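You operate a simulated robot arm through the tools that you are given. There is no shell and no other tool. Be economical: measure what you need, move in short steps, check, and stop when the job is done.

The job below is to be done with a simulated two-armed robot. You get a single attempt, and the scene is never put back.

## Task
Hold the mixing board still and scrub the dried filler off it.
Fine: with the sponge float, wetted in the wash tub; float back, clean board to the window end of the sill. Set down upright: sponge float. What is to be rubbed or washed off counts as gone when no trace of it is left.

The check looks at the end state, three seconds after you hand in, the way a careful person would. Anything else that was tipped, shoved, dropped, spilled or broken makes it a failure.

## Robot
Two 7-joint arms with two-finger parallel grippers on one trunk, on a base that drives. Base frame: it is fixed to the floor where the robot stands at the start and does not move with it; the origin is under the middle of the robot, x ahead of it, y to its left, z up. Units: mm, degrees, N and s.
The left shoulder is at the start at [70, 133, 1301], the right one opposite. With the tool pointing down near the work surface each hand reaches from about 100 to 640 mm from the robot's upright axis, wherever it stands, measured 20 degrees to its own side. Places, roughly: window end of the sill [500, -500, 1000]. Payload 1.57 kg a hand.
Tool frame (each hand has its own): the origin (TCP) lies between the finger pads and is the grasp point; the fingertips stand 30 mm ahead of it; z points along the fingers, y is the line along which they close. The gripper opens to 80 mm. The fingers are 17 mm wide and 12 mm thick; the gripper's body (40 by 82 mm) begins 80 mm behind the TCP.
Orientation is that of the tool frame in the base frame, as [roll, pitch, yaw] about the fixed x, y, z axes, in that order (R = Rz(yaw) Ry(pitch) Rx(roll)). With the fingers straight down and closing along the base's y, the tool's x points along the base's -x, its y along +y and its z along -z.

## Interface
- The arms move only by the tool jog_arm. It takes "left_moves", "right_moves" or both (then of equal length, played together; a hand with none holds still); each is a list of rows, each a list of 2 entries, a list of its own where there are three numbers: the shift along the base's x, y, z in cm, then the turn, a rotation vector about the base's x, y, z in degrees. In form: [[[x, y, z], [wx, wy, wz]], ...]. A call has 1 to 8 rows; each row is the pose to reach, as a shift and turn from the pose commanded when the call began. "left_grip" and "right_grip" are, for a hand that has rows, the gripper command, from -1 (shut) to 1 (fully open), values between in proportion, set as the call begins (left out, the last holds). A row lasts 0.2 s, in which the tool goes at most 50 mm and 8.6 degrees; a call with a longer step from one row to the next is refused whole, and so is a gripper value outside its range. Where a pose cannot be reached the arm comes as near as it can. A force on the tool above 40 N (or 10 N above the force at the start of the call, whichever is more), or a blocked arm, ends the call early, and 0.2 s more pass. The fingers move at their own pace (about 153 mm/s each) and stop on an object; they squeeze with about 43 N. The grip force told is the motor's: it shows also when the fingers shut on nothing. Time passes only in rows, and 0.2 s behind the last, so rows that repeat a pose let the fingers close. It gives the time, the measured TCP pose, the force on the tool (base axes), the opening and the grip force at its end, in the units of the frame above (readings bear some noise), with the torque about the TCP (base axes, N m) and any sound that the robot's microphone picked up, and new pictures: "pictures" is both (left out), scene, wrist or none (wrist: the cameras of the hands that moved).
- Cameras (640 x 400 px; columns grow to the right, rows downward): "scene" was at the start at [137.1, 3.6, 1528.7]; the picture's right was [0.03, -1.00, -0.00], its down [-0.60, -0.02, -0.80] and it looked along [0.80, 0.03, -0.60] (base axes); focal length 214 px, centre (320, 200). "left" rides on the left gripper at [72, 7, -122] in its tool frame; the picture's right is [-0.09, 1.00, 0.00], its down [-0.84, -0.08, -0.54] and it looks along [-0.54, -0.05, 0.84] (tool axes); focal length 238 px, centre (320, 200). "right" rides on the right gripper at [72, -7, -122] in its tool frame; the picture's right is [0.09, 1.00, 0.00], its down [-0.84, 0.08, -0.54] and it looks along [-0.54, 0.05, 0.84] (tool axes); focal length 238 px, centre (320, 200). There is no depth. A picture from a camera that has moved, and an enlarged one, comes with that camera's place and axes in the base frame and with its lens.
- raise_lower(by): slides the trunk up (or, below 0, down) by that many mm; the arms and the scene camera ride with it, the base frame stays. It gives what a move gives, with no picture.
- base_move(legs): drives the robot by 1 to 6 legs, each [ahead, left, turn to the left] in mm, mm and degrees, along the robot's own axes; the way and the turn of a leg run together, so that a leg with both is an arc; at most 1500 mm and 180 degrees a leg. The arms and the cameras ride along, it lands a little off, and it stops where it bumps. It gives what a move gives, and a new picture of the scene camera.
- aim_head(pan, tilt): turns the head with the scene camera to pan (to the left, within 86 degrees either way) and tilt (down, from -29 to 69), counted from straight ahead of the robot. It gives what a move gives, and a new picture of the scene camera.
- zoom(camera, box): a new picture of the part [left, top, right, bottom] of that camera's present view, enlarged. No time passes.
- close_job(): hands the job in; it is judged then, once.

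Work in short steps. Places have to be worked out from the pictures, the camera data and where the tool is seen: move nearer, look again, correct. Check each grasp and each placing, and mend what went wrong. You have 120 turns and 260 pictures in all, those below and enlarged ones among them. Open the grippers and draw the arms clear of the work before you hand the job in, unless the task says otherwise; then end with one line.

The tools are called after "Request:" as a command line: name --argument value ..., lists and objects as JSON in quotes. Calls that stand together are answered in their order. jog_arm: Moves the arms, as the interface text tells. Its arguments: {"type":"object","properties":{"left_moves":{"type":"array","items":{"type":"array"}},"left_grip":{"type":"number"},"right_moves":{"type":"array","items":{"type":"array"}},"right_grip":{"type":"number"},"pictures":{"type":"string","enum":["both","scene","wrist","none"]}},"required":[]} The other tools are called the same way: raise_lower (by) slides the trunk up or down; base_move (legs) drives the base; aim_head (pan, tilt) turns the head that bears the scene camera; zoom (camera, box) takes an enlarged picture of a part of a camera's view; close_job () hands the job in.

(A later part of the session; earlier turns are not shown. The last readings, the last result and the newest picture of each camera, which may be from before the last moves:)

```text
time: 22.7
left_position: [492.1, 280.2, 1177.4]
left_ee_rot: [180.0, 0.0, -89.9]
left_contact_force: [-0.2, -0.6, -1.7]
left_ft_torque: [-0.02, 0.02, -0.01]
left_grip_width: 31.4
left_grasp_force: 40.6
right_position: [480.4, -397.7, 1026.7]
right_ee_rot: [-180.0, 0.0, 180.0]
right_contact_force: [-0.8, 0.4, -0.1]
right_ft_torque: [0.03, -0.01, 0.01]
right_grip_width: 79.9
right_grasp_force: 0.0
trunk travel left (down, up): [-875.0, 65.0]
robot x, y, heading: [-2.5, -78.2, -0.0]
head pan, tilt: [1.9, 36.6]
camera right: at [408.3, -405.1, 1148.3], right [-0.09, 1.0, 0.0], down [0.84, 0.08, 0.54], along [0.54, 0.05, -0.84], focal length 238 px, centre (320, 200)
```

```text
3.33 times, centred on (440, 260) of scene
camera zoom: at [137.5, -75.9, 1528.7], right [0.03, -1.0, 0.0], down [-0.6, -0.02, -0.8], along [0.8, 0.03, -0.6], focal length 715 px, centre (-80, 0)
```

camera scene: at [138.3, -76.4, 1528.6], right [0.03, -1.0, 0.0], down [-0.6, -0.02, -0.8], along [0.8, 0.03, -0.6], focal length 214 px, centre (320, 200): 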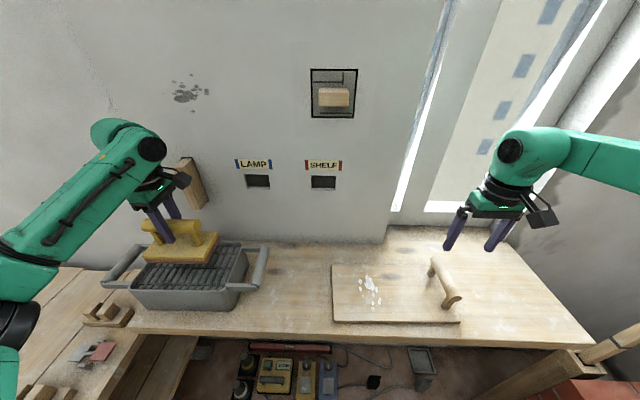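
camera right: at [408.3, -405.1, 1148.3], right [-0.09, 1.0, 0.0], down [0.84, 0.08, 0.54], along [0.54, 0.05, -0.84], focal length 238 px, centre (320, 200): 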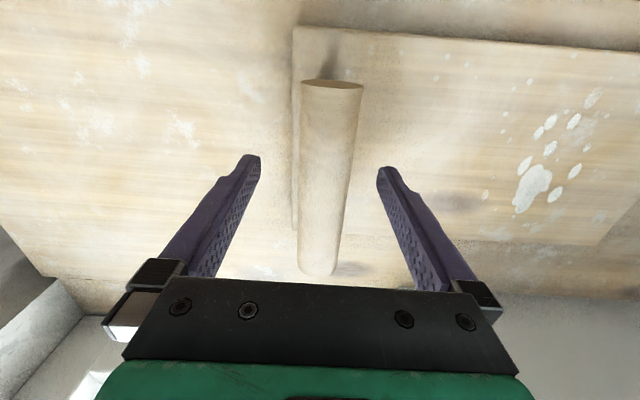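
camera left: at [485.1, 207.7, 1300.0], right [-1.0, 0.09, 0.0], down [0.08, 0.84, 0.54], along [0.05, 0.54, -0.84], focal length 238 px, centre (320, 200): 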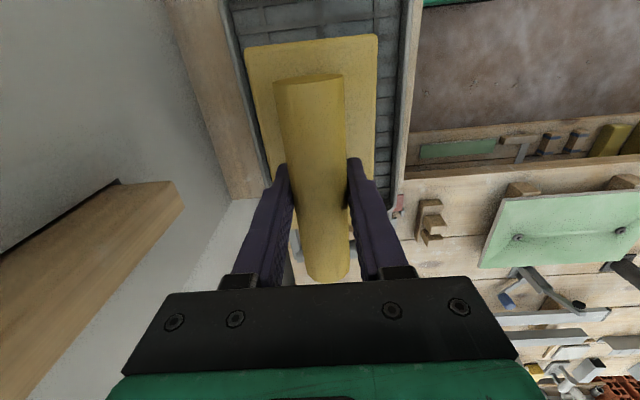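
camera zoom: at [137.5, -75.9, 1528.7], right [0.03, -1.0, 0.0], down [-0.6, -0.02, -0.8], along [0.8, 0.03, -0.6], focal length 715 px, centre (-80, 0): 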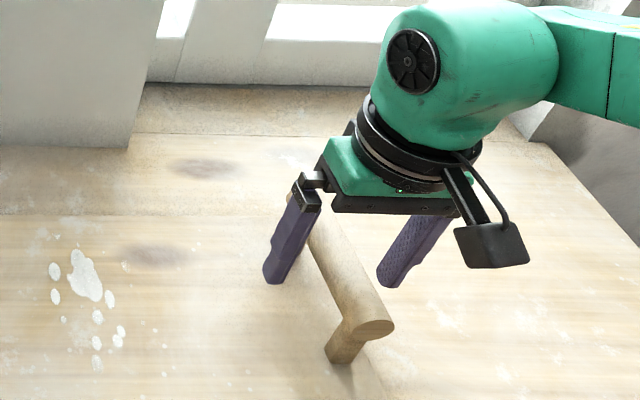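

Handle well between fingers, turned about +2°. Aligning the hand and closing.

Request:
jog_arm --right_moves '[[[0, 0, -0.2], [0, 0, 2]], [[0, 0, -0.2], [0, 0, 2]]]' --pictures "none"

Request:
jog_arm --right_moves '[[[0, 0, 0], [0, 0, 0]], [[0, 0, 0], [0, 0, 0]], [[0, 0, 0], [0, 0, 0]], [[0, 0, 0], [0, 0, 0]]]' --right_grip -1 --pictures "both"

```text
time: 23.3
left_position: [490.7, 280.6, 1176.3]
left_ee_rot: [-179.9, 0.0, -89.9]
left_contact_force: [-0.2, -0.1, -2.1]
left_ft_torque: [0.01, 0.0, 0.0]
left_grip_width: 31.4
left_grasp_force: 40.4
right_position: [480.1, -398.1, 1024.0]
right_ee_rot: [-179.9, 0.0, -178.1]
right_contact_force: [-1.0, 0.0, 0.1]
right_ft_torque: [0.0, 0.01, -0.01]
right_grip_width: 80.1
right_grasp_force: 0.1
trunk travel left (down, up): [-875.0, 65.0]
robot x, y, heading: [-6.5, -80.2, -0.2]
head pan, tilt: [1.9, 36.6]
```

```text
time: 24.3
left_position: [490.0, 280.5, 1177.4]
left_ee_rot: [180.0, 0.0, -89.9]
left_contact_force: [0.0, -0.7, -2.6]
left_ft_torque: [-0.02, 0.03, 0.03]
left_grip_width: 31.4
left_grasp_force: 40.4
right_position: [479.9, -396.3, 1025.0]
right_ee_rot: [-179.8, 0.1, -178.1]
right_contact_force: [-0.6, 0.8, 1.3]
right_ft_torque: [0.19, 0.16, -0.24]
right_grip_width: 29.9
right_grasp_force: 38.9
trunk travel left (down, up): [-875.0, 65.0]
robot x, y, heading: [-0.6, -80.9, -0.1]
head pan, tilt: [1.9, 36.6]
camera scene: at [137.3, -75.6, 1528.7], right [0.03, -1.0, 0.0], down [-0.6, -0.02, -0.8], along [0.8, 0.03, -0.6], focal length 214 px, centre (320, 200)
camera right: at [407.6, -406.4, 1146.9], right [-0.13, 0.99, 0.0], down [0.83, 0.11, 0.54], along [0.54, 0.07, -0.84], focal length 238 px, centre (320, 200)
```

scene: 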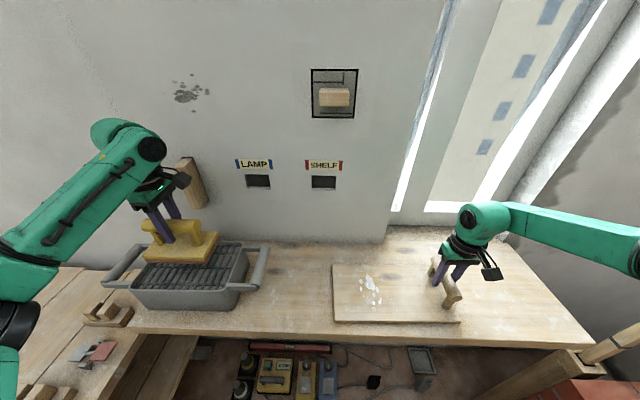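
right: 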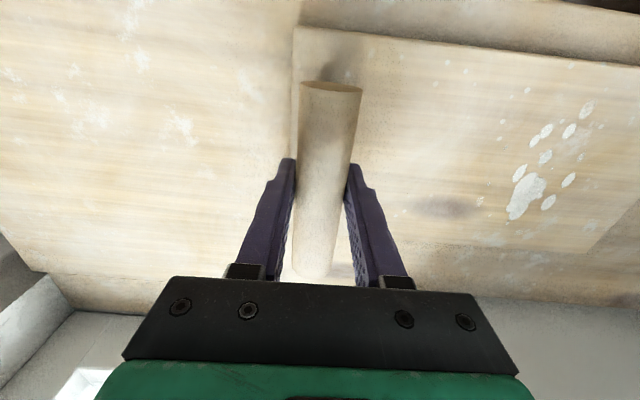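

Right hand holds the board handle (29.9 mm). Carrying the wet float over to the board, turning it back.

Request:
jog_arm --left_moves '[[[0, -3, 0], [0, 0, -7.5]], [[0, -7, 0], [0, 0, -15]], [[0, -11, 0], [0, 0, -22.5]], [[0, -15, 0], [0, 0, -30]], [[0, -19, 0], [0, 0, -37.5]], [[0, -23, 0], [0, 0, -45]], [[0, -27, 0], [0, 0, -52.5]], [[0, -30, 0], [0, 0, -60]]]' --pictures "none"

Request:
jog_arm --left_moves '[[[0, -3, 0], [0, 0, -8]], [[-0.3, -7, 0], [0, 0, -16]], [[-0.6, -11, 0], [0, 0, -24]], [[-0.9, -14, 0], [0, 0, -31]], [[-0.9, -16, 0], [0, 0, -31]], [[-0.9, -16, 0], [0, 0, -31]]]' --pictures "both"

```text
time: 26.1
left_position: [489.0, -18.9, 1177.3]
left_ee_rot: [-180.0, 0.1, -150.0]
left_contact_force: [0.1, -0.9, -1.1]
left_ft_torque: [0.01, 0.02, -0.01]
left_grip_width: 31.3
left_grasp_force: 39.9
right_position: [478.3, -397.0, 1024.9]
right_ee_rot: [-179.9, 0.1, -177.9]
right_contact_force: [1.3, -0.6, 2.0]
right_ft_torque: [0.51, 0.38, -0.01]
right_grip_width: 29.8
right_grasp_force: 38.7
trunk travel left (down, up): [-875.0, 65.0]
robot x, y, heading: [0.2, -80.0, -0.2]
head pan, tilt: [1.9, 36.6]
```

```text
time: 27.5
left_position: [480.7, -179.3, 1177.0]
left_ee_rot: [-179.9, 0.0, 179.0]
left_contact_force: [0.1, -0.1, -0.6]
left_ft_torque: [-0.01, -0.03, 0.01]
left_grip_width: 31.4
left_grasp_force: 40.3
right_position: [478.8, -396.8, 1025.6]
right_ee_rot: [-179.9, 0.1, -178.1]
right_contact_force: [-0.4, -0.4, 3.7]
right_ft_torque: [0.17, 0.24, -0.04]
right_grip_width: 29.6
right_grasp_force: 39.4
trunk travel left (down, up): [-875.0, 65.0]
robot x, y, heading: [-4.6, -81.5, -0.2]
head pan, tilt: [1.9, 36.6]
camera scene: at [137.0, -76.2, 1528.7], right [0.03, -1.0, 0.0], down [-0.6, -0.02, -0.8], along [0.8, 0.03, -0.6], focal length 214 px, centre (320, 200)
camera left: at [408.7, -172.7, 1300.2], right [0.11, 0.99, 0.0], down [0.84, -0.09, 0.54], along [0.54, -0.06, -0.84], focal length 238 px, centre (320, 200)
```

scene: 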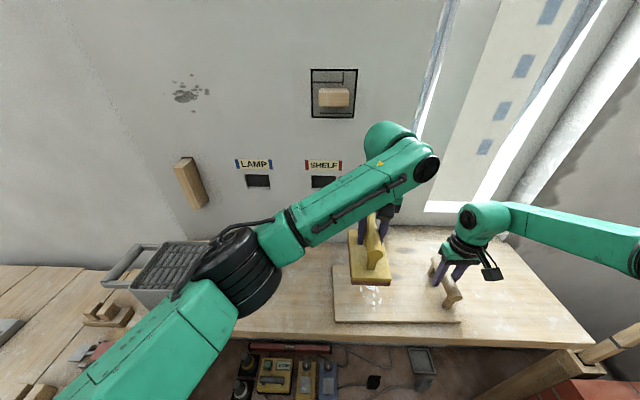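
left: 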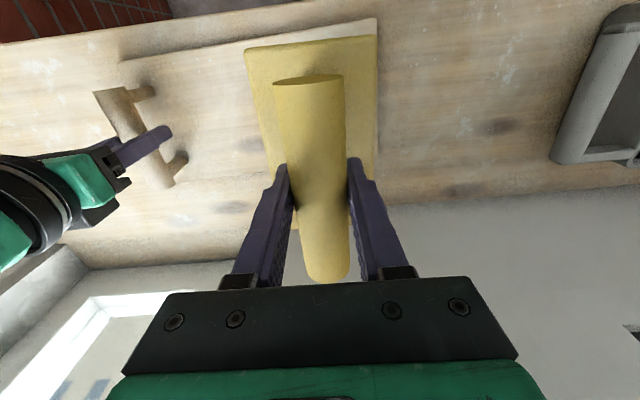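

Float is above the filler. Lowering to contact, expected at TCP z ≈ 1047.

Request:
jog_arm --left_moves '[[[0, -0.5, -4], [0, 0, 0]], [[0, -0.5, -8], [0, 0, 0]], [[0, -0.5, -11], [0, 0, 0]], [[0, -0.5, -12.4], [0, 0, 0]], [[0, -0.5, -12.8], [0, 0, 0]], [[0, -0.5, -13.1], [0, 0, 0]]]' --pictures "none"

```text
time: 28.9
left_position: [481.1, -183.9, 1047.7]
left_ee_rot: [-179.9, 0.3, 179.1]
left_contact_force: [-1.1, 0.8, 8.4]
left_ft_torque: [0.37, -0.34, -0.01]
left_grip_width: 31.4
left_grasp_force: 40.2
right_position: [479.1, -396.4, 1024.3]
right_ee_rot: [-179.8, 0.1, -178.1]
right_contact_force: [3.3, 0.0, 0.3]
right_ft_torque: [0.08, 0.54, -0.52]
right_grip_width: 29.6
right_grasp_force: 39.1
trunk travel left (down, up): [-875.0, 65.0]
robot x, y, heading: [2.0, -80.6, 0.1]
head pan, tilt: [1.9, 36.6]
```

Contact with about 10 N. Scrubbing in strokes along the board with slightly more pressure.

Request:
jog_arm --left_moves '[[[0, 2, -0.1], [0, 0, 0]], [[0, 4, -0.1], [0, 0, 0]], [[0, 1, -0.1], [0, 0, 0]], [[0, -2, -0.1], [0, 0, 0]], [[0, -5, -0.1], [0, 0, 0]], [[0, -8, -0.1], [0, 0, 0]], [[0, -10.5, -0.1], [0, 0, 0]], [[0, -12.5, -0.1], [0, 0, 0]]]' --pictures "both"

```text
time: 30.7
left_position: [457.7, -247.3, 1040.1]
left_ee_rot: [-180.0, 0.3, 179.4]
left_contact_force: [9.7, 8.7, 34.1]
left_ft_torque: [0.06, 0.3, -0.02]
left_grip_width: 31.6
left_grasp_force: 40.6
left hand out of reach, approached as far as the arm can: row 5, 6, 7, 8
right_position: [477.1, -397.3, 1025.0]
right_ee_rot: [-179.8, -0.1, -178.0]
right_contact_force: [-4.1, -11.6, -7.6]
right_ft_torque: [0.36, 0.11, -0.17]
right_grip_width: 29.7
right_grasp_force: 39.3
trunk travel left (down, up): [-875.0, 65.0]
robot x, y, heading: [0.5, -79.8, 0.1]
head pan, tilt: [1.9, 36.6]
camera scene: at [135.3, -76.1, 1529.0], right [0.03, -1.0, 0.0], down [-0.6, -0.02, -0.8], along [0.8, 0.03, -0.6], focal length 214 px, centre (320, 200)
camera left: at [385.2, -240.8, 1163.1], right [0.1, 0.99, 0.0], down [0.83, -0.09, 0.55], along [0.54, -0.06, -0.84], focal length 238 px, centre (320, 200)
```

scene: 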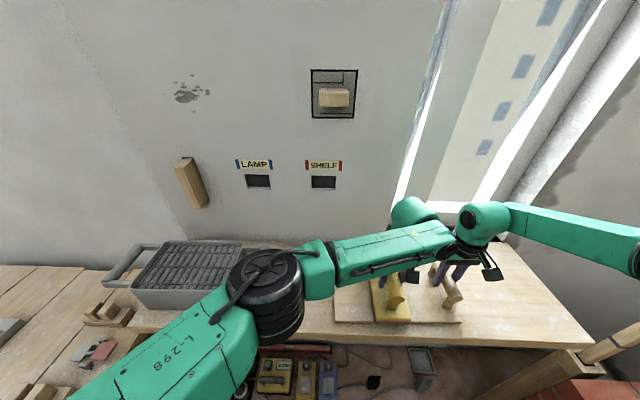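
left: 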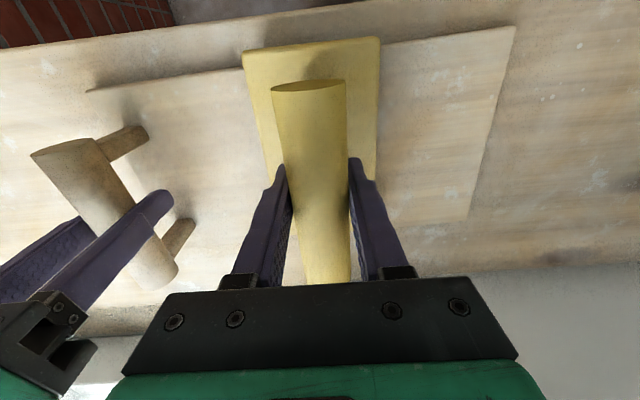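

The left arm hit its reach limit near y -250. I'll ease pressure, stroke back and lift to see what remains.

Request:
jog_arm --left_moves '[[[1, 2, 0.6], [0, 0, 0]], [[2, 5, 0.7], [0, 0, 0]], [[2.2, 8, 0.7], [0, 0, 0]], [[2.2, 8, 4], [0, 0, 0]], [[2.2, 10, 8], [0, 0, 0]], [[2.2, 14, 10], [0, 0, 0]], [[2.2, 18, 10], [0, 0, 0]], [[2.2, 22, 10], [0, 0, 0]]]' --pictures "both"

Request:
zoom --camera "scene" --box '[320, 220, 480, 340]'

```text
time: 32.5
left_position: [480.7, -27.6, 1140.1]
left_ee_rot: [-179.8, 0.1, 179.1]
left_contact_force: [-0.2, -0.1, -1.2]
left_ft_torque: [0.03, 0.01, 0.02]
left_grip_width: 31.4
left_grasp_force: 40.4
right_position: [477.8, -396.1, 1025.2]
right_ee_rot: [-179.8, 0.0, -178.1]
right_contact_force: [-1.5, 0.4, 3.6]
right_ft_torque: [0.03, -0.46, -0.2]
right_grip_width: 29.6
right_grasp_force: 39.1
trunk travel left (down, up): [-875.0, 65.0]
robot x, y, heading: [-0.0, -80.3, 0.2]
head pan, tilt: [1.9, 36.6]
camera scene: at [136.7, -74.3, 1528.7], right [0.03, -1.0, 0.0], down [-0.6, -0.02, -0.8], along [0.8, 0.03, -0.6], focal length 214 px, centre (320, 200)
camera left: at [408.1, -20.0, 1263.2], right [0.11, 0.99, 0.0], down [0.84, -0.09, 0.54], along [0.54, -0.06, -0.84], focal length 238 px, centre (320, 200)
```

scene: 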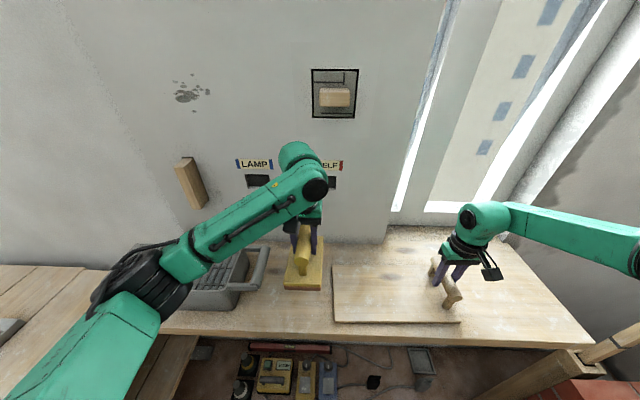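
left: 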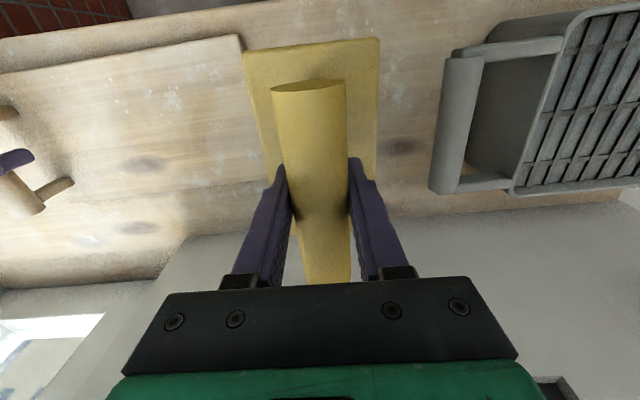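

```text
3.33 times, centred on (400, 280) of scene
camera zoom: at [136.7, -74.3, 1528.7], right [0.03, -1.0, 0.0], down [-0.6, -0.02, -0.8], along [0.8, 0.03, -0.6], focal length 715 px, centre (53, -67)
```

zoom: 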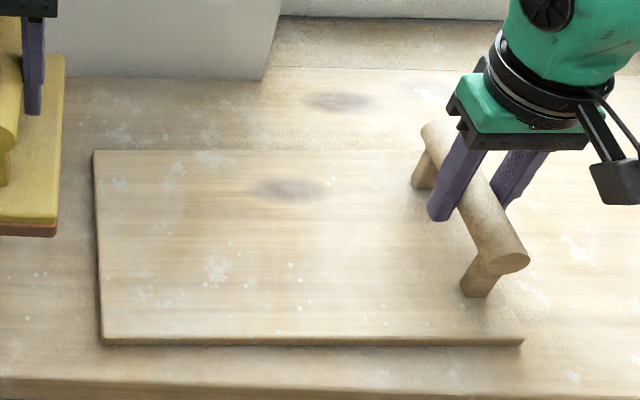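

Main filler is gone in one pass. Zooming in hard for any residual traces, with the wrist cameras too.

Request:
zoom --camera "scene" --box '[340, 255, 420, 305]'

Request:
zoom --camera "scene" --box '[335, 285, 415, 335]'

Request:
zoom --camera "left" --box '[0, 30, 270, 200]'

Request:
zoom --camera "right" --box '[340, 20, 640, 220]'

```text
8.00 times, centred on (380, 280) of scene
camera zoom: at [136.7, -74.3, 1528.7], right [0.03, -1.0, 0.0], down [-0.6, -0.02, -0.8], along [0.8, 0.03, -0.6], focal length 1716 px, centre (-160, -440)
```

zoom: 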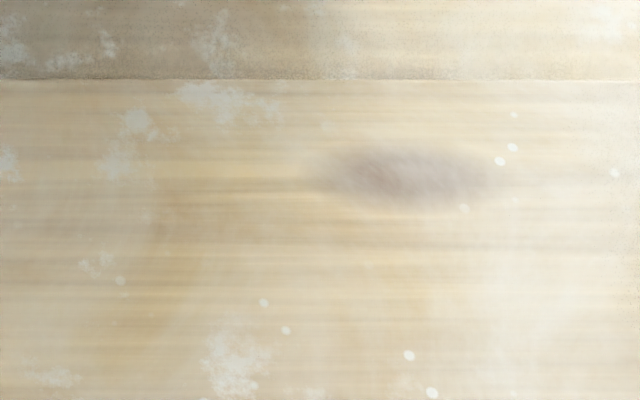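

```text
8.00 times, centred on (375, 310) of scene
camera zoom: at [136.7, -74.3, 1528.7], right [0.03, -1.0, 0.0], down [-0.6, -0.02, -0.8], along [0.8, 0.03, -0.6], focal length 1716 px, centre (-120, -680)
```

zoom: 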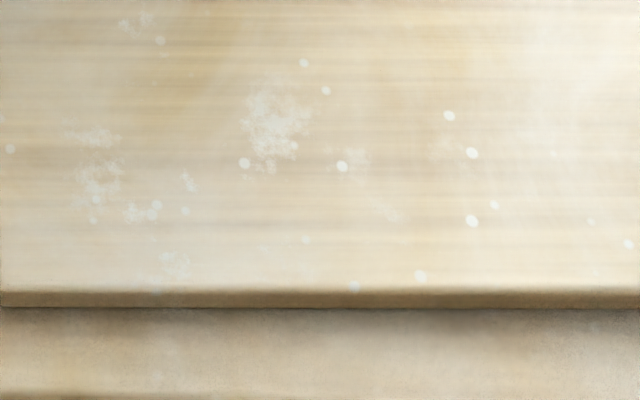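

```text
2.35 times, centred on (135, 115) of left
camera zoom: at [408.1, -20.0, 1263.2], right [0.11, 0.99, 0.0], down [0.84, -0.09, 0.54], along [0.54, -0.06, -0.84], focal length 561 px, centre (755, 400)
```

zoom: 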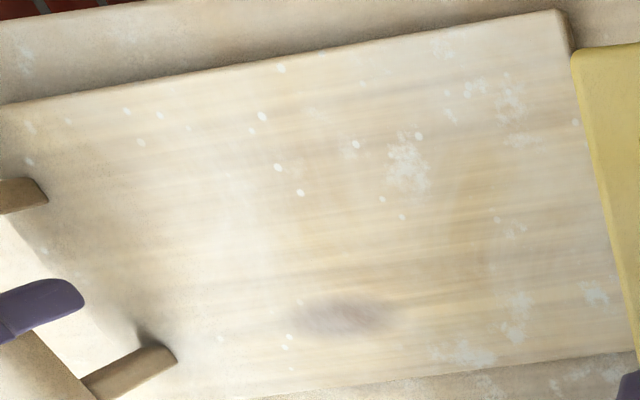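

```text
2.00 times, centred on (490, 120) of right
camera zoom: at [407.0, -405.6, 1147.3], right [-0.12, 0.99, 0.0], down [0.83, 0.11, 0.54], along [0.54, 0.07, -0.84], focal length 477 px, centre (-20, 360)
```

zoom: 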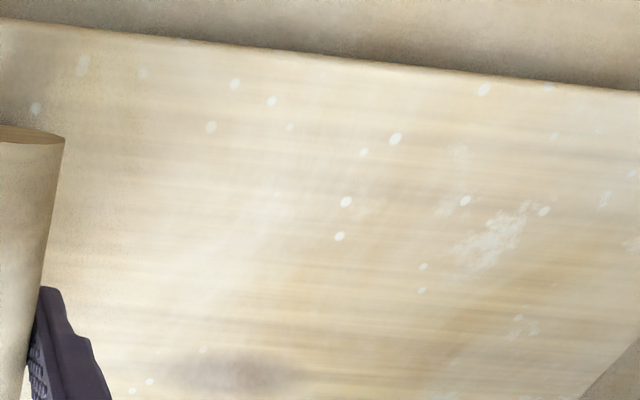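

What remains is the board's own grain/dust texture (same flecks as the bench, unchanged where wiped). For certainty I'll do one more light pass over the filler area within reach.

Request:
jog_arm --left_moves '[[[0, -4.5, 0], [0, 0, 0]], [[0, -9, -1], [0, 0, 0]], [[0, -12.5, -4], [0, 0, 0]], [[0, -12.7, -7.5], [0, 0, 0]], [[0, -12.7, -9.1], [0, 0, 0]], [[0, -12.7, -9.5], [0, 0, 0]], [[0, -12.7, -9.5], [0, 0, 0]]]' --pictures "none"

Request:
jog_arm --left_moves '[[[0, -3, 0], [0, 0, 0]], [[0, -6, 0], [0, 0, 0]], [[0, -7.5, 0], [0, 0, 0]], [[-1, -5, 0], [0, 0, 0]], [[-1, -2, 0], [0, 0, 0]], [[-1, 0, 0], [0, 0, 0]]]' --pictures "none"

Request:
jog_arm --left_moves '[[[1, -2, 0], [0, 0, 0]], [[1.5, -4, 0], [0, 0, 0]], [[1.5, -5, 0], [0, 0, 0]], [[1, -5, 3], [0, 0, 0]], [[1, -5, 7], [0, 0, 0]], [[1, -1, 9], [0, 0, 0]], [[1, 3.5, 9.5], [0, 0, 0]], [[1, 8, 9.5], [0, 0, 0]]]' --pictures "none"

Request:
jog_arm --left_moves '[[[0, 3, 0], [0, 0, 0]], [[0, 5, 0], [0, 0, 0]]]' --pictures "both"

Request:
zoom --camera "scene" --box '[320, 220, 480, 340]'

```text
time: 34.1
left_position: [480.7, -157.3, 1045.3]
left_ee_rot: [-179.9, 0.0, 179.1]
left_contact_force: [0.8, -0.1, -1.6]
left_ft_torque: [-0.02, 0.01, -0.02]
left_grip_width: 31.4
left_grasp_force: 39.9
right_position: [479.3, -397.7, 1025.5]
right_ee_rot: [-179.8, 0.1, -178.2]
right_contact_force: [-0.7, 0.0, 2.9]
right_ft_torque: [0.05, -0.45, -0.02]
right_grip_width: 29.6
right_grasp_force: 39.0
trunk travel left (down, up): [-875.0, 65.0]
robot x, y, heading: [0.6, -78.8, 0.1]
head pan, tilt: [1.9, 36.6]
```

```text
time: 35.5
left_position: [469.6, -155.4, 1044.6]
left_ee_rot: [-179.9, 0.0, 179.1]
left_contact_force: [0.0, 0.0, -1.8]
left_ft_torque: [0.04, -0.03, -0.02]
left_grip_width: 31.5
left_grasp_force: 40.3
right_position: [478.9, -396.7, 1026.1]
right_ee_rot: [-179.9, 0.1, -178.1]
right_contact_force: [-0.6, 0.8, 2.0]
right_ft_torque: [-0.34, -0.25, -0.11]
right_grip_width: 29.9
right_grasp_force: 39.5
trunk travel left (down, up): [-875.0, 65.0]
robot x, y, heading: [-0.5, -77.3, -0.0]
head pan, tilt: [1.9, 36.6]
```

```text
time: 37.3
left_position: [482.8, -73.2, 1140.2]
left_ee_rot: [-179.9, 0.1, 179.1]
left_contact_force: [0.4, 0.2, -1.4]
left_ft_torque: [0.01, -0.01, -0.01]
left_grip_width: 31.7
left_grasp_force: 39.9
right_position: [478.7, -396.9, 1024.8]
right_ee_rot: [-179.9, 0.1, -178.2]
right_contact_force: [-1.2, 0.3, 2.5]
right_ft_torque: [0.01, -0.39, -0.11]
right_grip_width: 29.7
right_grasp_force: 38.6
trunk travel left (down, up): [-875.0, 65.0]
robot x, y, heading: [-0.7, -78.6, -0.1]
head pan, tilt: [1.9, 36.6]
```

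```text
time: 37.9
left_position: [480.9, -24.9, 1140.9]
left_ee_rot: [-179.9, 0.0, 179.1]
left_contact_force: [-0.4, -1.0, -2.1]
left_ft_torque: [0.01, -0.01, 0.03]
left_grip_width: 31.3
left_grasp_force: 40.3
right_position: [479.2, -394.8, 1025.7]
right_ee_rot: [-179.9, 0.1, -177.9]
right_contact_force: [0.2, 1.7, 1.8]
right_ft_torque: [-0.33, -0.19, 0.05]
right_grip_width: 29.6
right_grasp_force: 39.1
trunk travel left (down, up): [-875.0, 65.0]
robot x, y, heading: [-2.4, -80.6, 0.2]
head pan, tilt: [1.9, 36.6]
camera scene: at [137.0, -75.3, 1528.7], right [0.03, -1.0, 0.0], down [-0.6, -0.02, -0.8], along [0.8, 0.03, -0.6], focal length 214 px, centre (320, 200)
camera left: at [409.4, -17.7, 1263.3], right [0.11, 0.99, 0.0], down [0.84, -0.09, 0.54], along [0.54, -0.06, -0.84], focal length 238 px, centre (320, 200)
```

scene: 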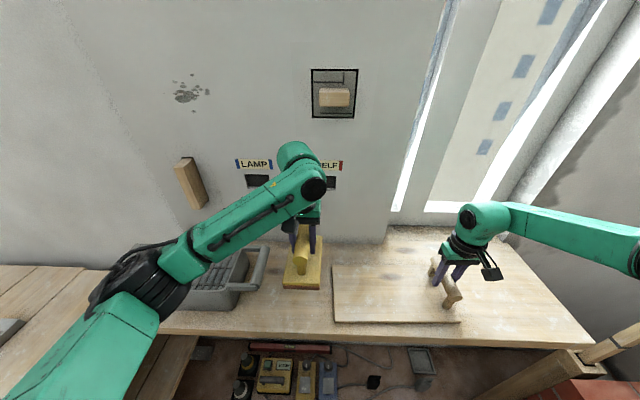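
left: 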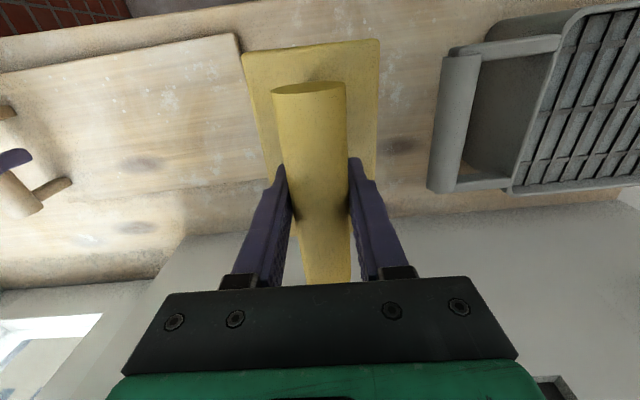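

```text
3.33 times, centred on (400, 280) of scene
camera zoom: at [137.0, -75.3, 1528.7], right [0.03, -1.0, 0.0], down [-0.6, -0.02, -0.8], along [0.8, 0.03, -0.6], focal length 715 px, centre (53, -67)
```

zoom: 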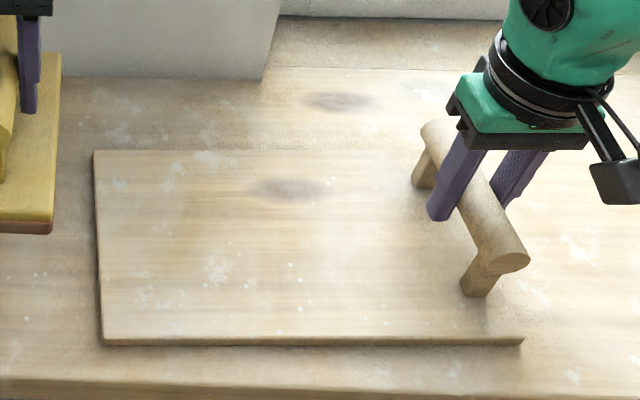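

The second pass showed no contact force: the float slid up slightly in the grip. I'll repeat it lower, feeling for contact.

Request:
jog_arm --left_moves '[[[0, -4.5, 0], [0, 0, 0]], [[0, -9, -1], [0, 0, 0]], [[0, -12.5, -4], [0, 0, 0]], [[0, -12.7, -7.5], [0, 0, 0]], [[0, -12.7, -9.5], [0, 0, 0]], [[0, -12.7, -10], [0, 0, 0]], [[0, -12.7, -10.3], [0, 0, 0]]]' --pictures "none"

```text
time: 39.5
left_position: [479.5, -152.6, 1039.6]
left_ee_rot: [-179.9, 0.3, 178.9]
left_contact_force: [0.7, 3.7, 22.5]
left_ft_torque: [0.2, 0.91, -0.26]
left_grip_width: 31.5
left_grasp_force: 40.3
right_position: [477.2, -397.3, 1025.0]
right_ee_rot: [-179.9, 0.2, -178.1]
right_contact_force: [2.2, -2.0, -3.1]
right_ft_torque: [0.09, 0.0, -0.6]
right_grip_width: 29.7
right_grasp_force: 39.3
trunk travel left (down, up): [-875.0, 65.0]
robot x, y, heading: [-0.7, -85.0, -0.1]
head pan, tilt: [1.9, 36.6]
```

Contact at 22 N now; easing slightly and stroking over the filler area.

Request:
jog_arm --left_moves '[[[0, -3, 0.1], [0, 0, 0]], [[0, -6, 0.1], [0, 0, 0]], [[0, -7.8, 0.1], [0, 0, 0]], [[-0.7, -5, 0.1], [0, 0, 0]], [[-0.7, -2, 0.1], [0, 0, 0]], [[1, -1, 0.1], [0, 0, 0]], [[1, -4, 0.1], [0, 0, 0]], [[1, -6, 0.1], [0, 0, 0]]]' --pictures "none"

Request:
jog_arm --left_moves '[[[0, 2.5, 0], [0, 0, 0]], [[0, 5, 0.2], [0, 0, 0]], [[0, 5, 3], [0, 0, 0]], [[0, 6, 7], [0, 0, 0]], [[0, 9.5, 10], [0, 0, 0]], [[0, 14, 10], [0, 0, 0]], [[0, 18, 10], [0, 0, 0]]]' --pictures "none"

Request:
zoom --camera "scene" --box '[320, 220, 480, 340]'

Request:
zoom --camera "right" --box '[340, 20, 640, 220]'

Request:
zoom --camera "left" --box '[160, 20, 480, 220]'

```text
time: 41.3
left_position: [488.2, -212.2, 1039.9]
left_ee_rot: [179.9, 0.2, 179.2]
left_contact_force: [-1.3, 9.6, 30.9]
left_ft_torque: [-0.01, 0.12, -0.2]
left_grip_width: 31.9
left_grasp_force: 40.7
left hand out of reach, approached as far as the arm can: row 3
right_position: [476.8, -396.7, 1026.6]
right_ee_rot: [-179.9, 0.3, -178.1]
right_contact_force: [2.8, -9.4, -10.2]
right_ft_torque: [0.44, -0.37, -0.17]
right_grip_width: 29.5
right_grasp_force: 39.6
trunk travel left (down, up): [-875.0, 65.0]
robot x, y, heading: [2.0, -79.2, -0.1]
head pan, tilt: [1.9, 36.6]
```

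```text
time: 42.9
left_position: [490.7, -30.8, 1138.7]
left_ee_rot: [-179.9, 0.0, 179.2]
left_contact_force: [-0.5, 0.8, -1.5]
left_ft_torque: [-0.01, 0.03, -0.01]
left_grip_width: 31.5
left_grasp_force: 40.3
right_position: [478.7, -396.7, 1025.2]
right_ee_rot: [-179.9, 0.1, -178.1]
right_contact_force: [-0.5, -1.2, 4.4]
right_ft_torque: [0.14, -0.65, -0.32]
right_grip_width: 29.7
right_grasp_force: 38.8
trunk travel left (down, up): [-875.0, 65.0]
robot x, y, heading: [-1.3, -79.2, -0.4]
head pan, tilt: [1.9, 36.6]
```

```text
3.33 times, centred on (400, 280) of scene
camera zoom: at [136.5, -74.3, 1528.7], right [0.03, -1.0, 0.0], down [-0.6, -0.02, -0.8], along [0.8, 0.03, -0.6], focal length 715 px, centre (53, -67)
```

zoom: 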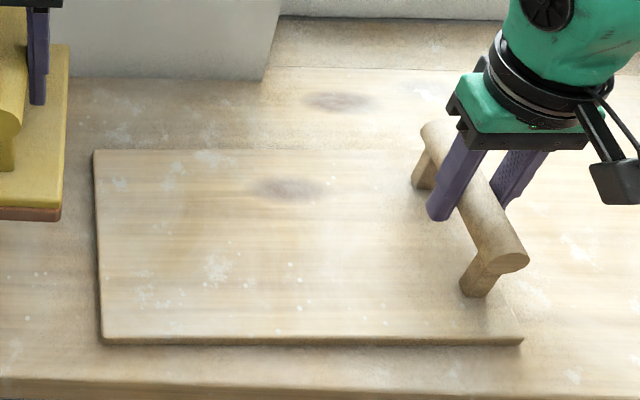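

```text
2.00 times, centred on (490, 120) of right
camera zoom: at [406.9, -405.6, 1147.2], right [-0.12, 0.99, 0.0], down [0.83, 0.11, 0.54], along [0.54, 0.07, -0.84], focal length 477 px, centre (-20, 360)
```

zoom: 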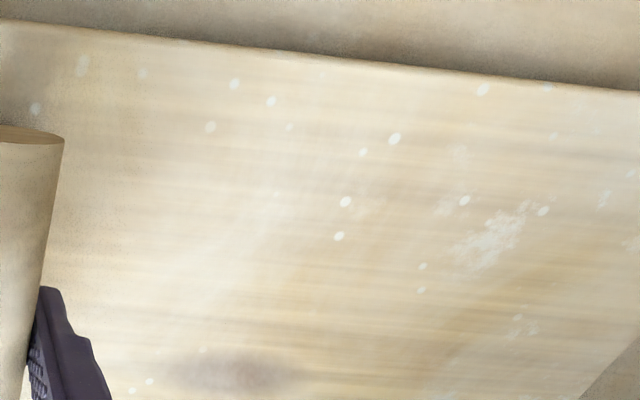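

```text
2.00 times, centred on (320, 120) of left
camera zoom: at [418.3, -23.0, 1262.2], right [0.11, 0.99, 0.0], down [0.84, -0.09, 0.54], along [0.54, -0.06, -0.84], focal length 477 px, centre (320, 360)
```

zoom: 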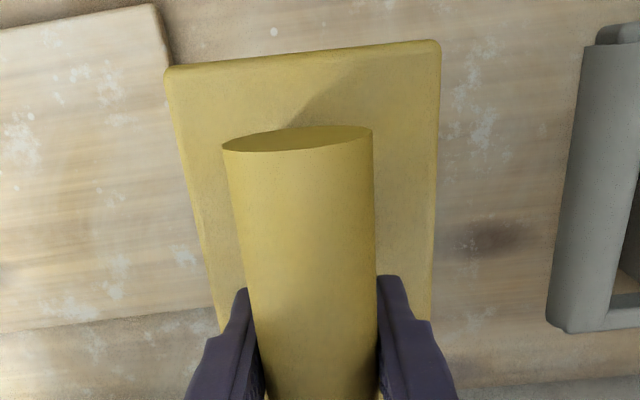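

No change, so the marks left are the wood's own; the board is clean. Returning the float to its home spot (482, -4, yaw 177).

Request:
jog_arm --left_moves '[[[-0.5, 1.5, 0], [0, 0, -2]], [[-0.9, 2.7, -2], [0, 0, -2]], [[-0.9, 2.7, -6], [0, 0, -2]], [[-0.9, 2.7, -9.5], [0, 0, -2]], [[-0.9, 2.7, -10.3], [0, 0, -2]], [[-0.9, 2.7, -10.7], [0, 0, -2]]]' --pictures "none"

Request:
zoom --camera "scene" --box '[240, 220, 368, 320]'

```text
time: 44.3
left_position: [481.8, -6.1, 1031.5]
left_ee_rot: [-179.9, 0.0, 177.0]
left_contact_force: [0.6, 0.7, -1.1]
left_ft_torque: [-0.05, 0.01, -0.02]
left_grip_width: 31.5
left_grasp_force: 39.9
right_position: [478.3, -395.8, 1024.6]
right_ee_rot: [-179.9, 0.0, -178.1]
right_contact_force: [-0.4, 1.8, 2.6]
right_ft_torque: [0.23, -0.38, 0.04]
right_grip_width: 29.9
right_grasp_force: 39.6
trunk travel left (down, up): [-875.0, 65.0]
robot x, y, heading: [-0.8, -81.7, -0.2]
head pan, tilt: [1.9, 36.6]
```

```text
4.00 times, centred on (304, 270) of scene
camera zoom: at [136.4, -75.1, 1528.8], right [0.03, -1.0, 0.0], down [-0.6, -0.02, -0.8], along [0.8, 0.03, -0.6], focal length 858 px, centre (384, -80)
```

zoom: 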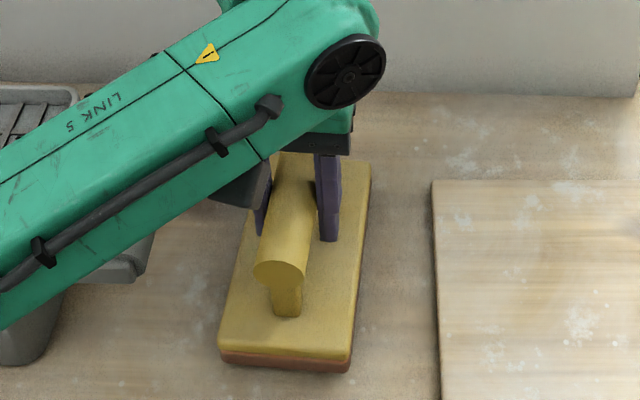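

Still just off the surface; lowering a few mm until it touches.

Request:
jog_arm --left_moves '[[[0, 0.1, -0.2], [0, 0, 0]], [[0, 0.1, -0.4], [0, 0, 0]], [[0, 0.1, -0.4], [0, 0, 0]]]' --pictures "none"

```text
time: 45.1
left_position: [481.3, -4.9, 1028.2]
left_ee_rot: [-179.9, 0.1, 177.1]
left_contact_force: [-1.2, 0.2, -1.3]
left_ft_torque: [0.0, -0.01, -0.01]
left_grip_width: 31.9
left_grasp_force: 40.0
right_position: [478.2, -396.7, 1024.8]
right_ee_rot: [-179.9, 0.0, -178.2]
right_contact_force: [-1.6, 2.2, 2.6]
right_ft_torque: [0.17, -0.16, 0.06]
right_grip_width: 29.6
right_grasp_force: 39.2
trunk travel left (down, up): [-875.0, 65.0]
robot x, y, heading: [-0.1, -81.3, 0.1]
head pan, tilt: [1.9, 36.6]
```

Request:
jog_arm --left_moves '[[[0, 0, -0.2], [0, 0, 0]], [[0, 0, -0.3], [0, 0, 0]], [[0, 0, -0.3], [0, 0, 0]]]' --pictures "none"

```text
time: 45.9
left_position: [481.5, -4.0, 1025.4]
left_ee_rot: [-179.9, 0.1, 177.0]
left_contact_force: [0.1, 1.3, 8.5]
left_ft_torque: [0.33, 0.44, -0.09]
left_grip_width: 31.5
left_grasp_force: 40.5
right_position: [478.6, -396.8, 1025.8]
right_ee_rot: [-179.8, 0.1, -178.1]
right_contact_force: [1.0, -0.3, 1.0]
right_ft_torque: [0.13, 0.26, -0.11]
right_grip_width: 29.9
right_grasp_force: 39.0
trunk travel left (down, up): [-875.0, 65.0]
robot x, y, heading: [-2.5, -80.6, 0.1]
head pan, tilt: [1.9, 36.6]
```

It has touched down (≈10 N). Easing 1 mm, opening and rising clear of the handle.

Request:
jog_arm --left_moves '[[[0, 0, 0.1], [0, 0, 0]], [[0, 0, 0.1], [0, 0, 0]], [[0, 0, 0.1], [0, 0, 0]]]' --left_grip 1 --pictures "none"

Request:
jog_arm --left_moves '[[[0, 0, 3], [0, 0, 0]], [[0, 0, 7], [0, 0, 0]], [[0, 0, 11], [0, 0, 0]], [[0, 0, 15], [0, 0, 0]], [[-3, 2, 18], [0, 0, 0]], [[-6, 4, 20], [0, 0, 0]], [[-9, 6, 22], [0, 0, 0]]]' --pictures "both"

```text
time: 46.7
left_position: [480.9, -4.8, 1026.3]
left_ee_rot: [-179.9, 0.0, 177.1]
left_contact_force: [0.9, 0.0, -0.8]
left_ft_torque: [0.0, -0.02, 0.01]
left_grip_width: 80.1
left_grasp_force: 0.1
right_position: [478.4, -397.5, 1024.7]
right_ee_rot: [-179.9, 0.0, -178.0]
right_contact_force: [-0.6, -0.1, 3.0]
right_ft_torque: [0.04, 0.34, -0.02]
right_grip_width: 29.8
right_grasp_force: 38.7
trunk travel left (down, up): [-875.0, 65.0]
robot x, y, heading: [0.8, -83.0, 0.2]
head pan, tilt: [1.9, 36.6]
```

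```text
time: 48.3
left_position: [388.4, 55.0, 1245.0]
left_ee_rot: [-180.0, -0.1, 177.1]
left_contact_force: [0.4, 0.0, 0.3]
left_ft_torque: [-0.01, -0.03, 0.01]
left_grip_width: 80.1
left_grasp_force: 0.1
right_position: [477.4, -397.0, 1024.4]
right_ee_rot: [-179.9, 0.1, -178.0]
right_contact_force: [-2.3, 1.3, 3.0]
right_ft_torque: [-0.12, -0.35, 0.0]
right_grip_width: 29.5
right_grasp_force: 39.2
trunk travel left (down, up): [-875.0, 65.0]
robot x, y, heading: [2.2, -78.7, 0.1]
head pan, tilt: [1.9, 36.6]
camera scene: at [135.1, -75.3, 1528.8], right [0.03, -1.0, 0.0], down [-0.6, -0.02, -0.8], along [0.8, 0.03, -0.6], focal length 214 px, centre (320, 200)
camera left: at [316.3, 64.8, 1368.7], right [0.14, 0.99, 0.0], down [0.83, -0.12, 0.54], along [0.54, -0.08, -0.84], focal length 238 px, centre (320, 200)
```

scene: 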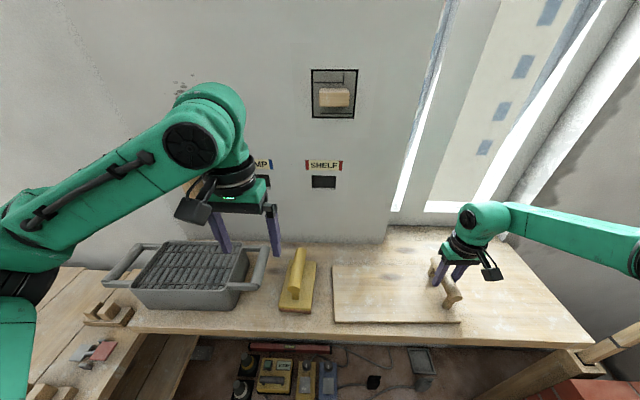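
left: 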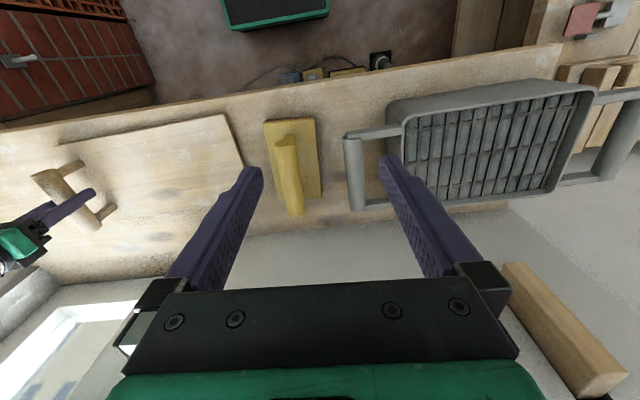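

The float is home, upright. Before sliding the board toward the window end, I'll look right to check for clearance for the base and elbow.

Request:
aim_head --pan -50 --tilt 40

```text
time: 49.5
left_position: [389.1, 54.1, 1245.6]
left_ee_rot: [-179.9, 0.0, 177.1]
left_contact_force: [0.7, 0.5, -0.1]
left_ft_torque: [-0.04, 0.01, 0.05]
left_grip_width: 79.9
left_grasp_force: 0.0
right_position: [477.9, -396.7, 1025.2]
right_ee_rot: [-179.9, 0.0, -178.2]
right_contact_force: [-2.1, -0.2, 1.4]
right_ft_torque: [0.12, -0.19, 0.2]
right_grip_width: 29.8
right_grasp_force: 39.4
trunk travel left (down, up): [-875.0, 65.0]
robot x, y, heading: [1.5, -77.6, 0.0]
head pan, tilt: [-50.0, 40.0]
camera scene: at [103.7, -143.8, 1523.7], right [-0.77, -0.64, 0.0], down [-0.41, 0.49, -0.77], along [0.49, -0.59, -0.64], focal length 214 px, centre (320, 200)
```

scene: 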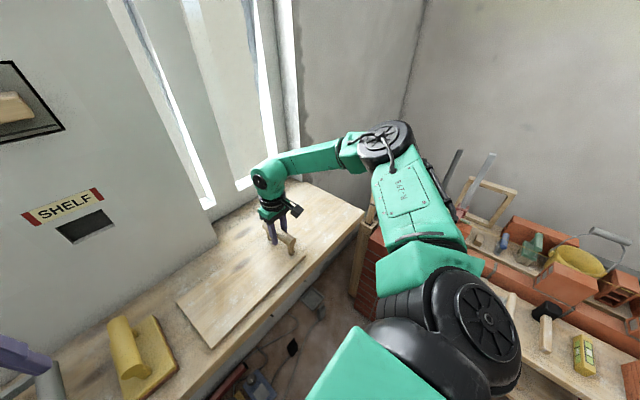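

The way on the bench is clear; the elbow juts right but well above the brick bench. I'll first slide the board with the right arm alone, gently along -y.

Request:
jog_arm --right_moves '[[[0, -1, 0.1], [0, 0, 0]], [[0.2, -3, 0.1], [0, 0, 0]], [[0.3, -5, 0.1], [0, 0, 0]], [[0.4, -7, 0.1], [0, 0, 0]], [[0.5, -9, 0.1], [0, 0, 0]], [[0.5, -10, 0.1], [0, 0, 0]]]' --pictures "scene"

```text
time: 50.9
left_position: [390.3, 53.3, 1245.2]
left_ee_rot: [-179.9, 0.0, 177.1]
left_contact_force: [0.1, 0.4, 0.1]
left_ft_torque: [0.0, 0.0, 0.04]
left_grip_width: 80.2
left_grasp_force: 0.0
right_position: [454.2, -422.2, 1032.7]
right_ee_rot: [-179.9, 0.1, -178.2]
right_contact_force: [0.0, -0.2, -3.4]
right_ft_torque: [-0.35, 0.0, 0.02]
right_grip_width: 29.7
right_grasp_force: 39.2
right hand out of reach, approached as far as the arm can: row 1, 2, 3, 4, 5, 6
trunk travel left (down, up): [-875.0, 65.0]
robot x, y, heading: [1.0, -81.3, 0.0]
head pan, tilt: [-50.0, 40.0]
camera scene: at [105.2, -144.4, 1523.6], right [-0.77, -0.64, 0.0], down [-0.41, 0.49, -0.77], along [0.49, -0.59, -0.64], focal length 214 px, centre (320, 200)
```

scene: 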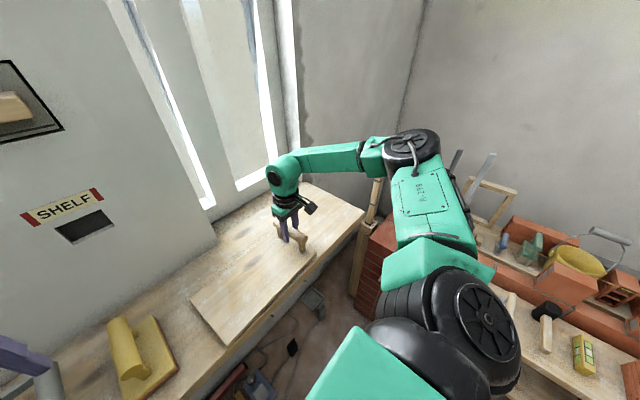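

The arm alone is at its reach limit, so the base must carry the board over. First I need to know how far the right-hand wall is; looking further right.

Request:
aim_head --pan -70 --tilt 30

Request:
zoom --camera "scene" --box '[60, 100, 380, 300]'

Request:
zoom --camera "right" --box '[0, 0, 640, 400]'

```text
time: 51.7
left_position: [391.2, 54.6, 1245.8]
left_ee_rot: [-180.0, 0.0, 177.1]
left_contact_force: [0.0, 0.7, 0.4]
left_ft_torque: [0.04, 0.02, 0.02]
left_grip_width: 80.1
left_grasp_force: 0.1
right_position: [455.1, -422.6, 1032.2]
right_ee_rot: [-180.0, 0.0, -178.3]
right_contact_force: [0.5, -0.4, -2.5]
right_ft_torque: [-0.35, 0.02, 0.02]
right_grip_width: 29.4
right_grasp_force: 39.7
trunk travel left (down, up): [-875.0, 65.0]
robot x, y, heading: [-1.6, -80.2, 0.1]
head pan, tilt: [-70.0, 30.0]
camera scene: at [81.7, -164.3, 1538.9], right [-0.94, -0.34, 0.0], down [-0.17, 0.47, -0.87], along [0.3, -0.81, -0.5], focal length 214 px, centre (320, 200)
```

scene: 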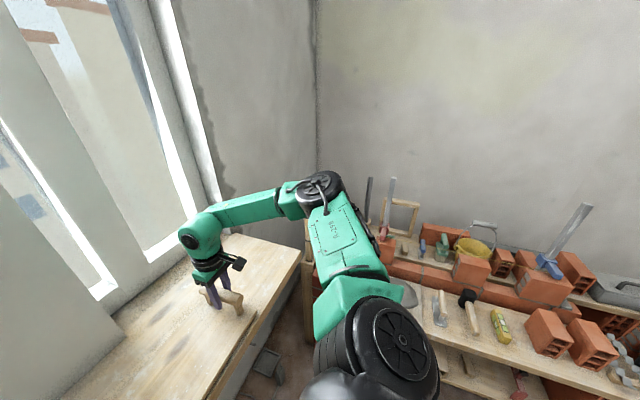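

```text
2.00 times, centred on (220, 200) of scene
camera zoom: at [81.7, -164.3, 1538.9], right [-0.94, -0.34, 0.0], down [-0.17, 0.47, -0.87], along [0.3, -0.81, -0.5], focal length 429 px, centre (520, 200)
```

zoom: 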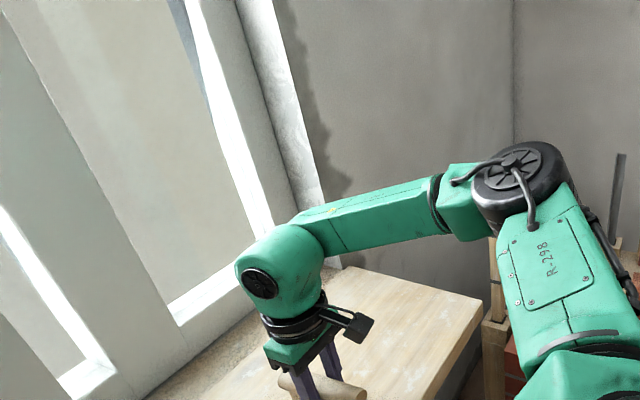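

```text
1.00 times, centred on (320, 200) of right
camera zoom: at [382.7, -431.9, 1153.9], right [-0.12, 0.99, 0.0], down [0.83, 0.11, 0.54], along [0.54, 0.07, -0.84], focal length 238 px, centre (320, 200)
```

zoom: 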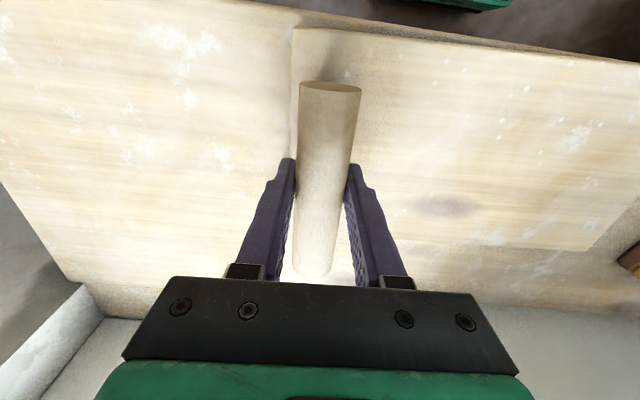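

The side wall is far off beyond the brick bench and the elbow passes high above. First I'll set the board flat again with the hand a little nearer, then drive right in stages.

Request:
jog_arm --right_moves '[[[0, 0.5, -0.3], [0, 0, 0]], [[0, 1, -0.7], [0, 0, 0]], [[0, 1, -0.7], [0, 0, 0]]]' --pictures "none"

Request:
base_move --legs '[[0, -80, 0]]'

```text
time: 52.5
left_position: [391.6, 53.8, 1246.0]
left_ee_rot: [-180.0, 0.1, 177.2]
left_contact_force: [0.5, -0.3, 1.2]
left_ft_torque: [0.01, 0.01, -0.02]
left_grip_width: 80.2
left_grasp_force: 0.0
right_position: [454.8, -413.0, 1025.4]
right_ee_rot: [179.9, 0.0, -177.9]
right_contact_force: [-0.1, 0.0, -3.0]
right_ft_torque: [-0.31, 0.01, -0.02]
right_grip_width: 29.5
right_grasp_force: 39.5
trunk travel left (down, up): [-875.0, 65.0]
robot x, y, heading: [-1.7, -78.4, -0.1]
head pan, tilt: [-70.0, 30.0]
```

```text
time: 53.5
left_position: [390.5, -22.2, 1244.9]
left_ee_rot: [-179.8, 0.0, 177.1]
left_contact_force: [0.2, 1.0, -0.5]
left_ft_torque: [-0.02, 0.04, 0.03]
left_grip_width: 80.0
left_grasp_force: 0.1
right_position: [456.1, -488.9, 1025.7]
right_ee_rot: [-179.9, -0.1, -177.9]
right_contact_force: [1.2, 1.4, -1.5]
right_ft_torque: [0.36, -0.13, 0.06]
right_grip_width: 29.8
right_grasp_force: 39.5
trunk travel left (down, up): [-875.0, 65.0]
robot x, y, heading: [-1.7, -157.0, 0.1]
head pan, tilt: [-70.0, 30.0]
camera scene: at [82.2, -239.2, 1539.0], right [-0.94, -0.34, 0.0], down [-0.17, 0.47, -0.87], along [0.3, -0.82, -0.5], focal length 214 px, centre (320, 200)
```

scene: 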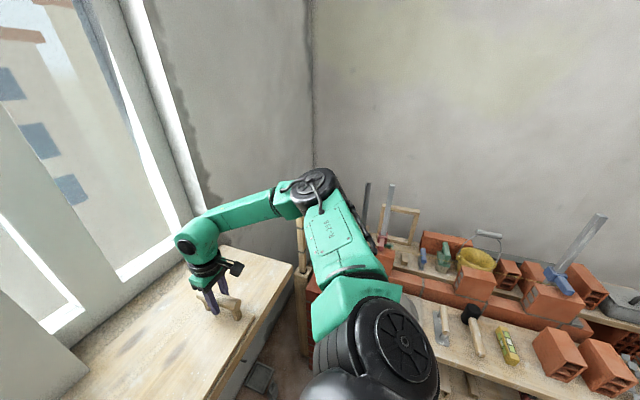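

Smooth; the board came along and there is plenty of room. Driving another 80 mm, then checking.

Request:
base_move --legs '[[0, -80, 0]]'

```text
time: 54.6
left_position: [391.8, -99.7, 1244.9]
left_ee_rot: [-179.8, 0.0, 177.2]
left_contact_force: [0.6, -0.1, -0.3]
left_ft_torque: [-0.08, 0.0, 0.02]
left_grip_width: 80.0
left_grasp_force: 0.0
right_position: [454.5, -567.2, 1025.7]
right_ee_rot: [-179.9, -0.2, -177.9]
right_contact_force: [0.1, 1.2, -1.3]
right_ft_torque: [0.4, -0.19, 0.04]
right_grip_width: 29.7
right_grasp_force: 39.2
trunk travel left (down, up): [-875.0, 65.0]
robot x, y, heading: [-1.2, -237.9, -0.1]
head pan, tilt: [-70.0, 30.0]
camera scene: at [82.1, -317.9, 1539.0], right [-0.94, -0.34, 0.0], down [-0.17, 0.47, -0.87], along [0.3, -0.82, -0.5], focal length 214 px, centre (320, 200)
```

scene: 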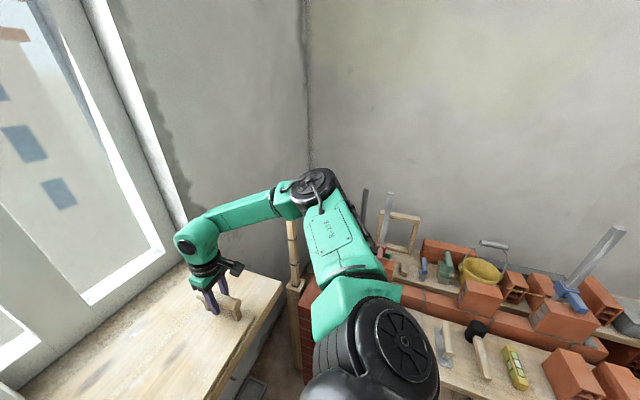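

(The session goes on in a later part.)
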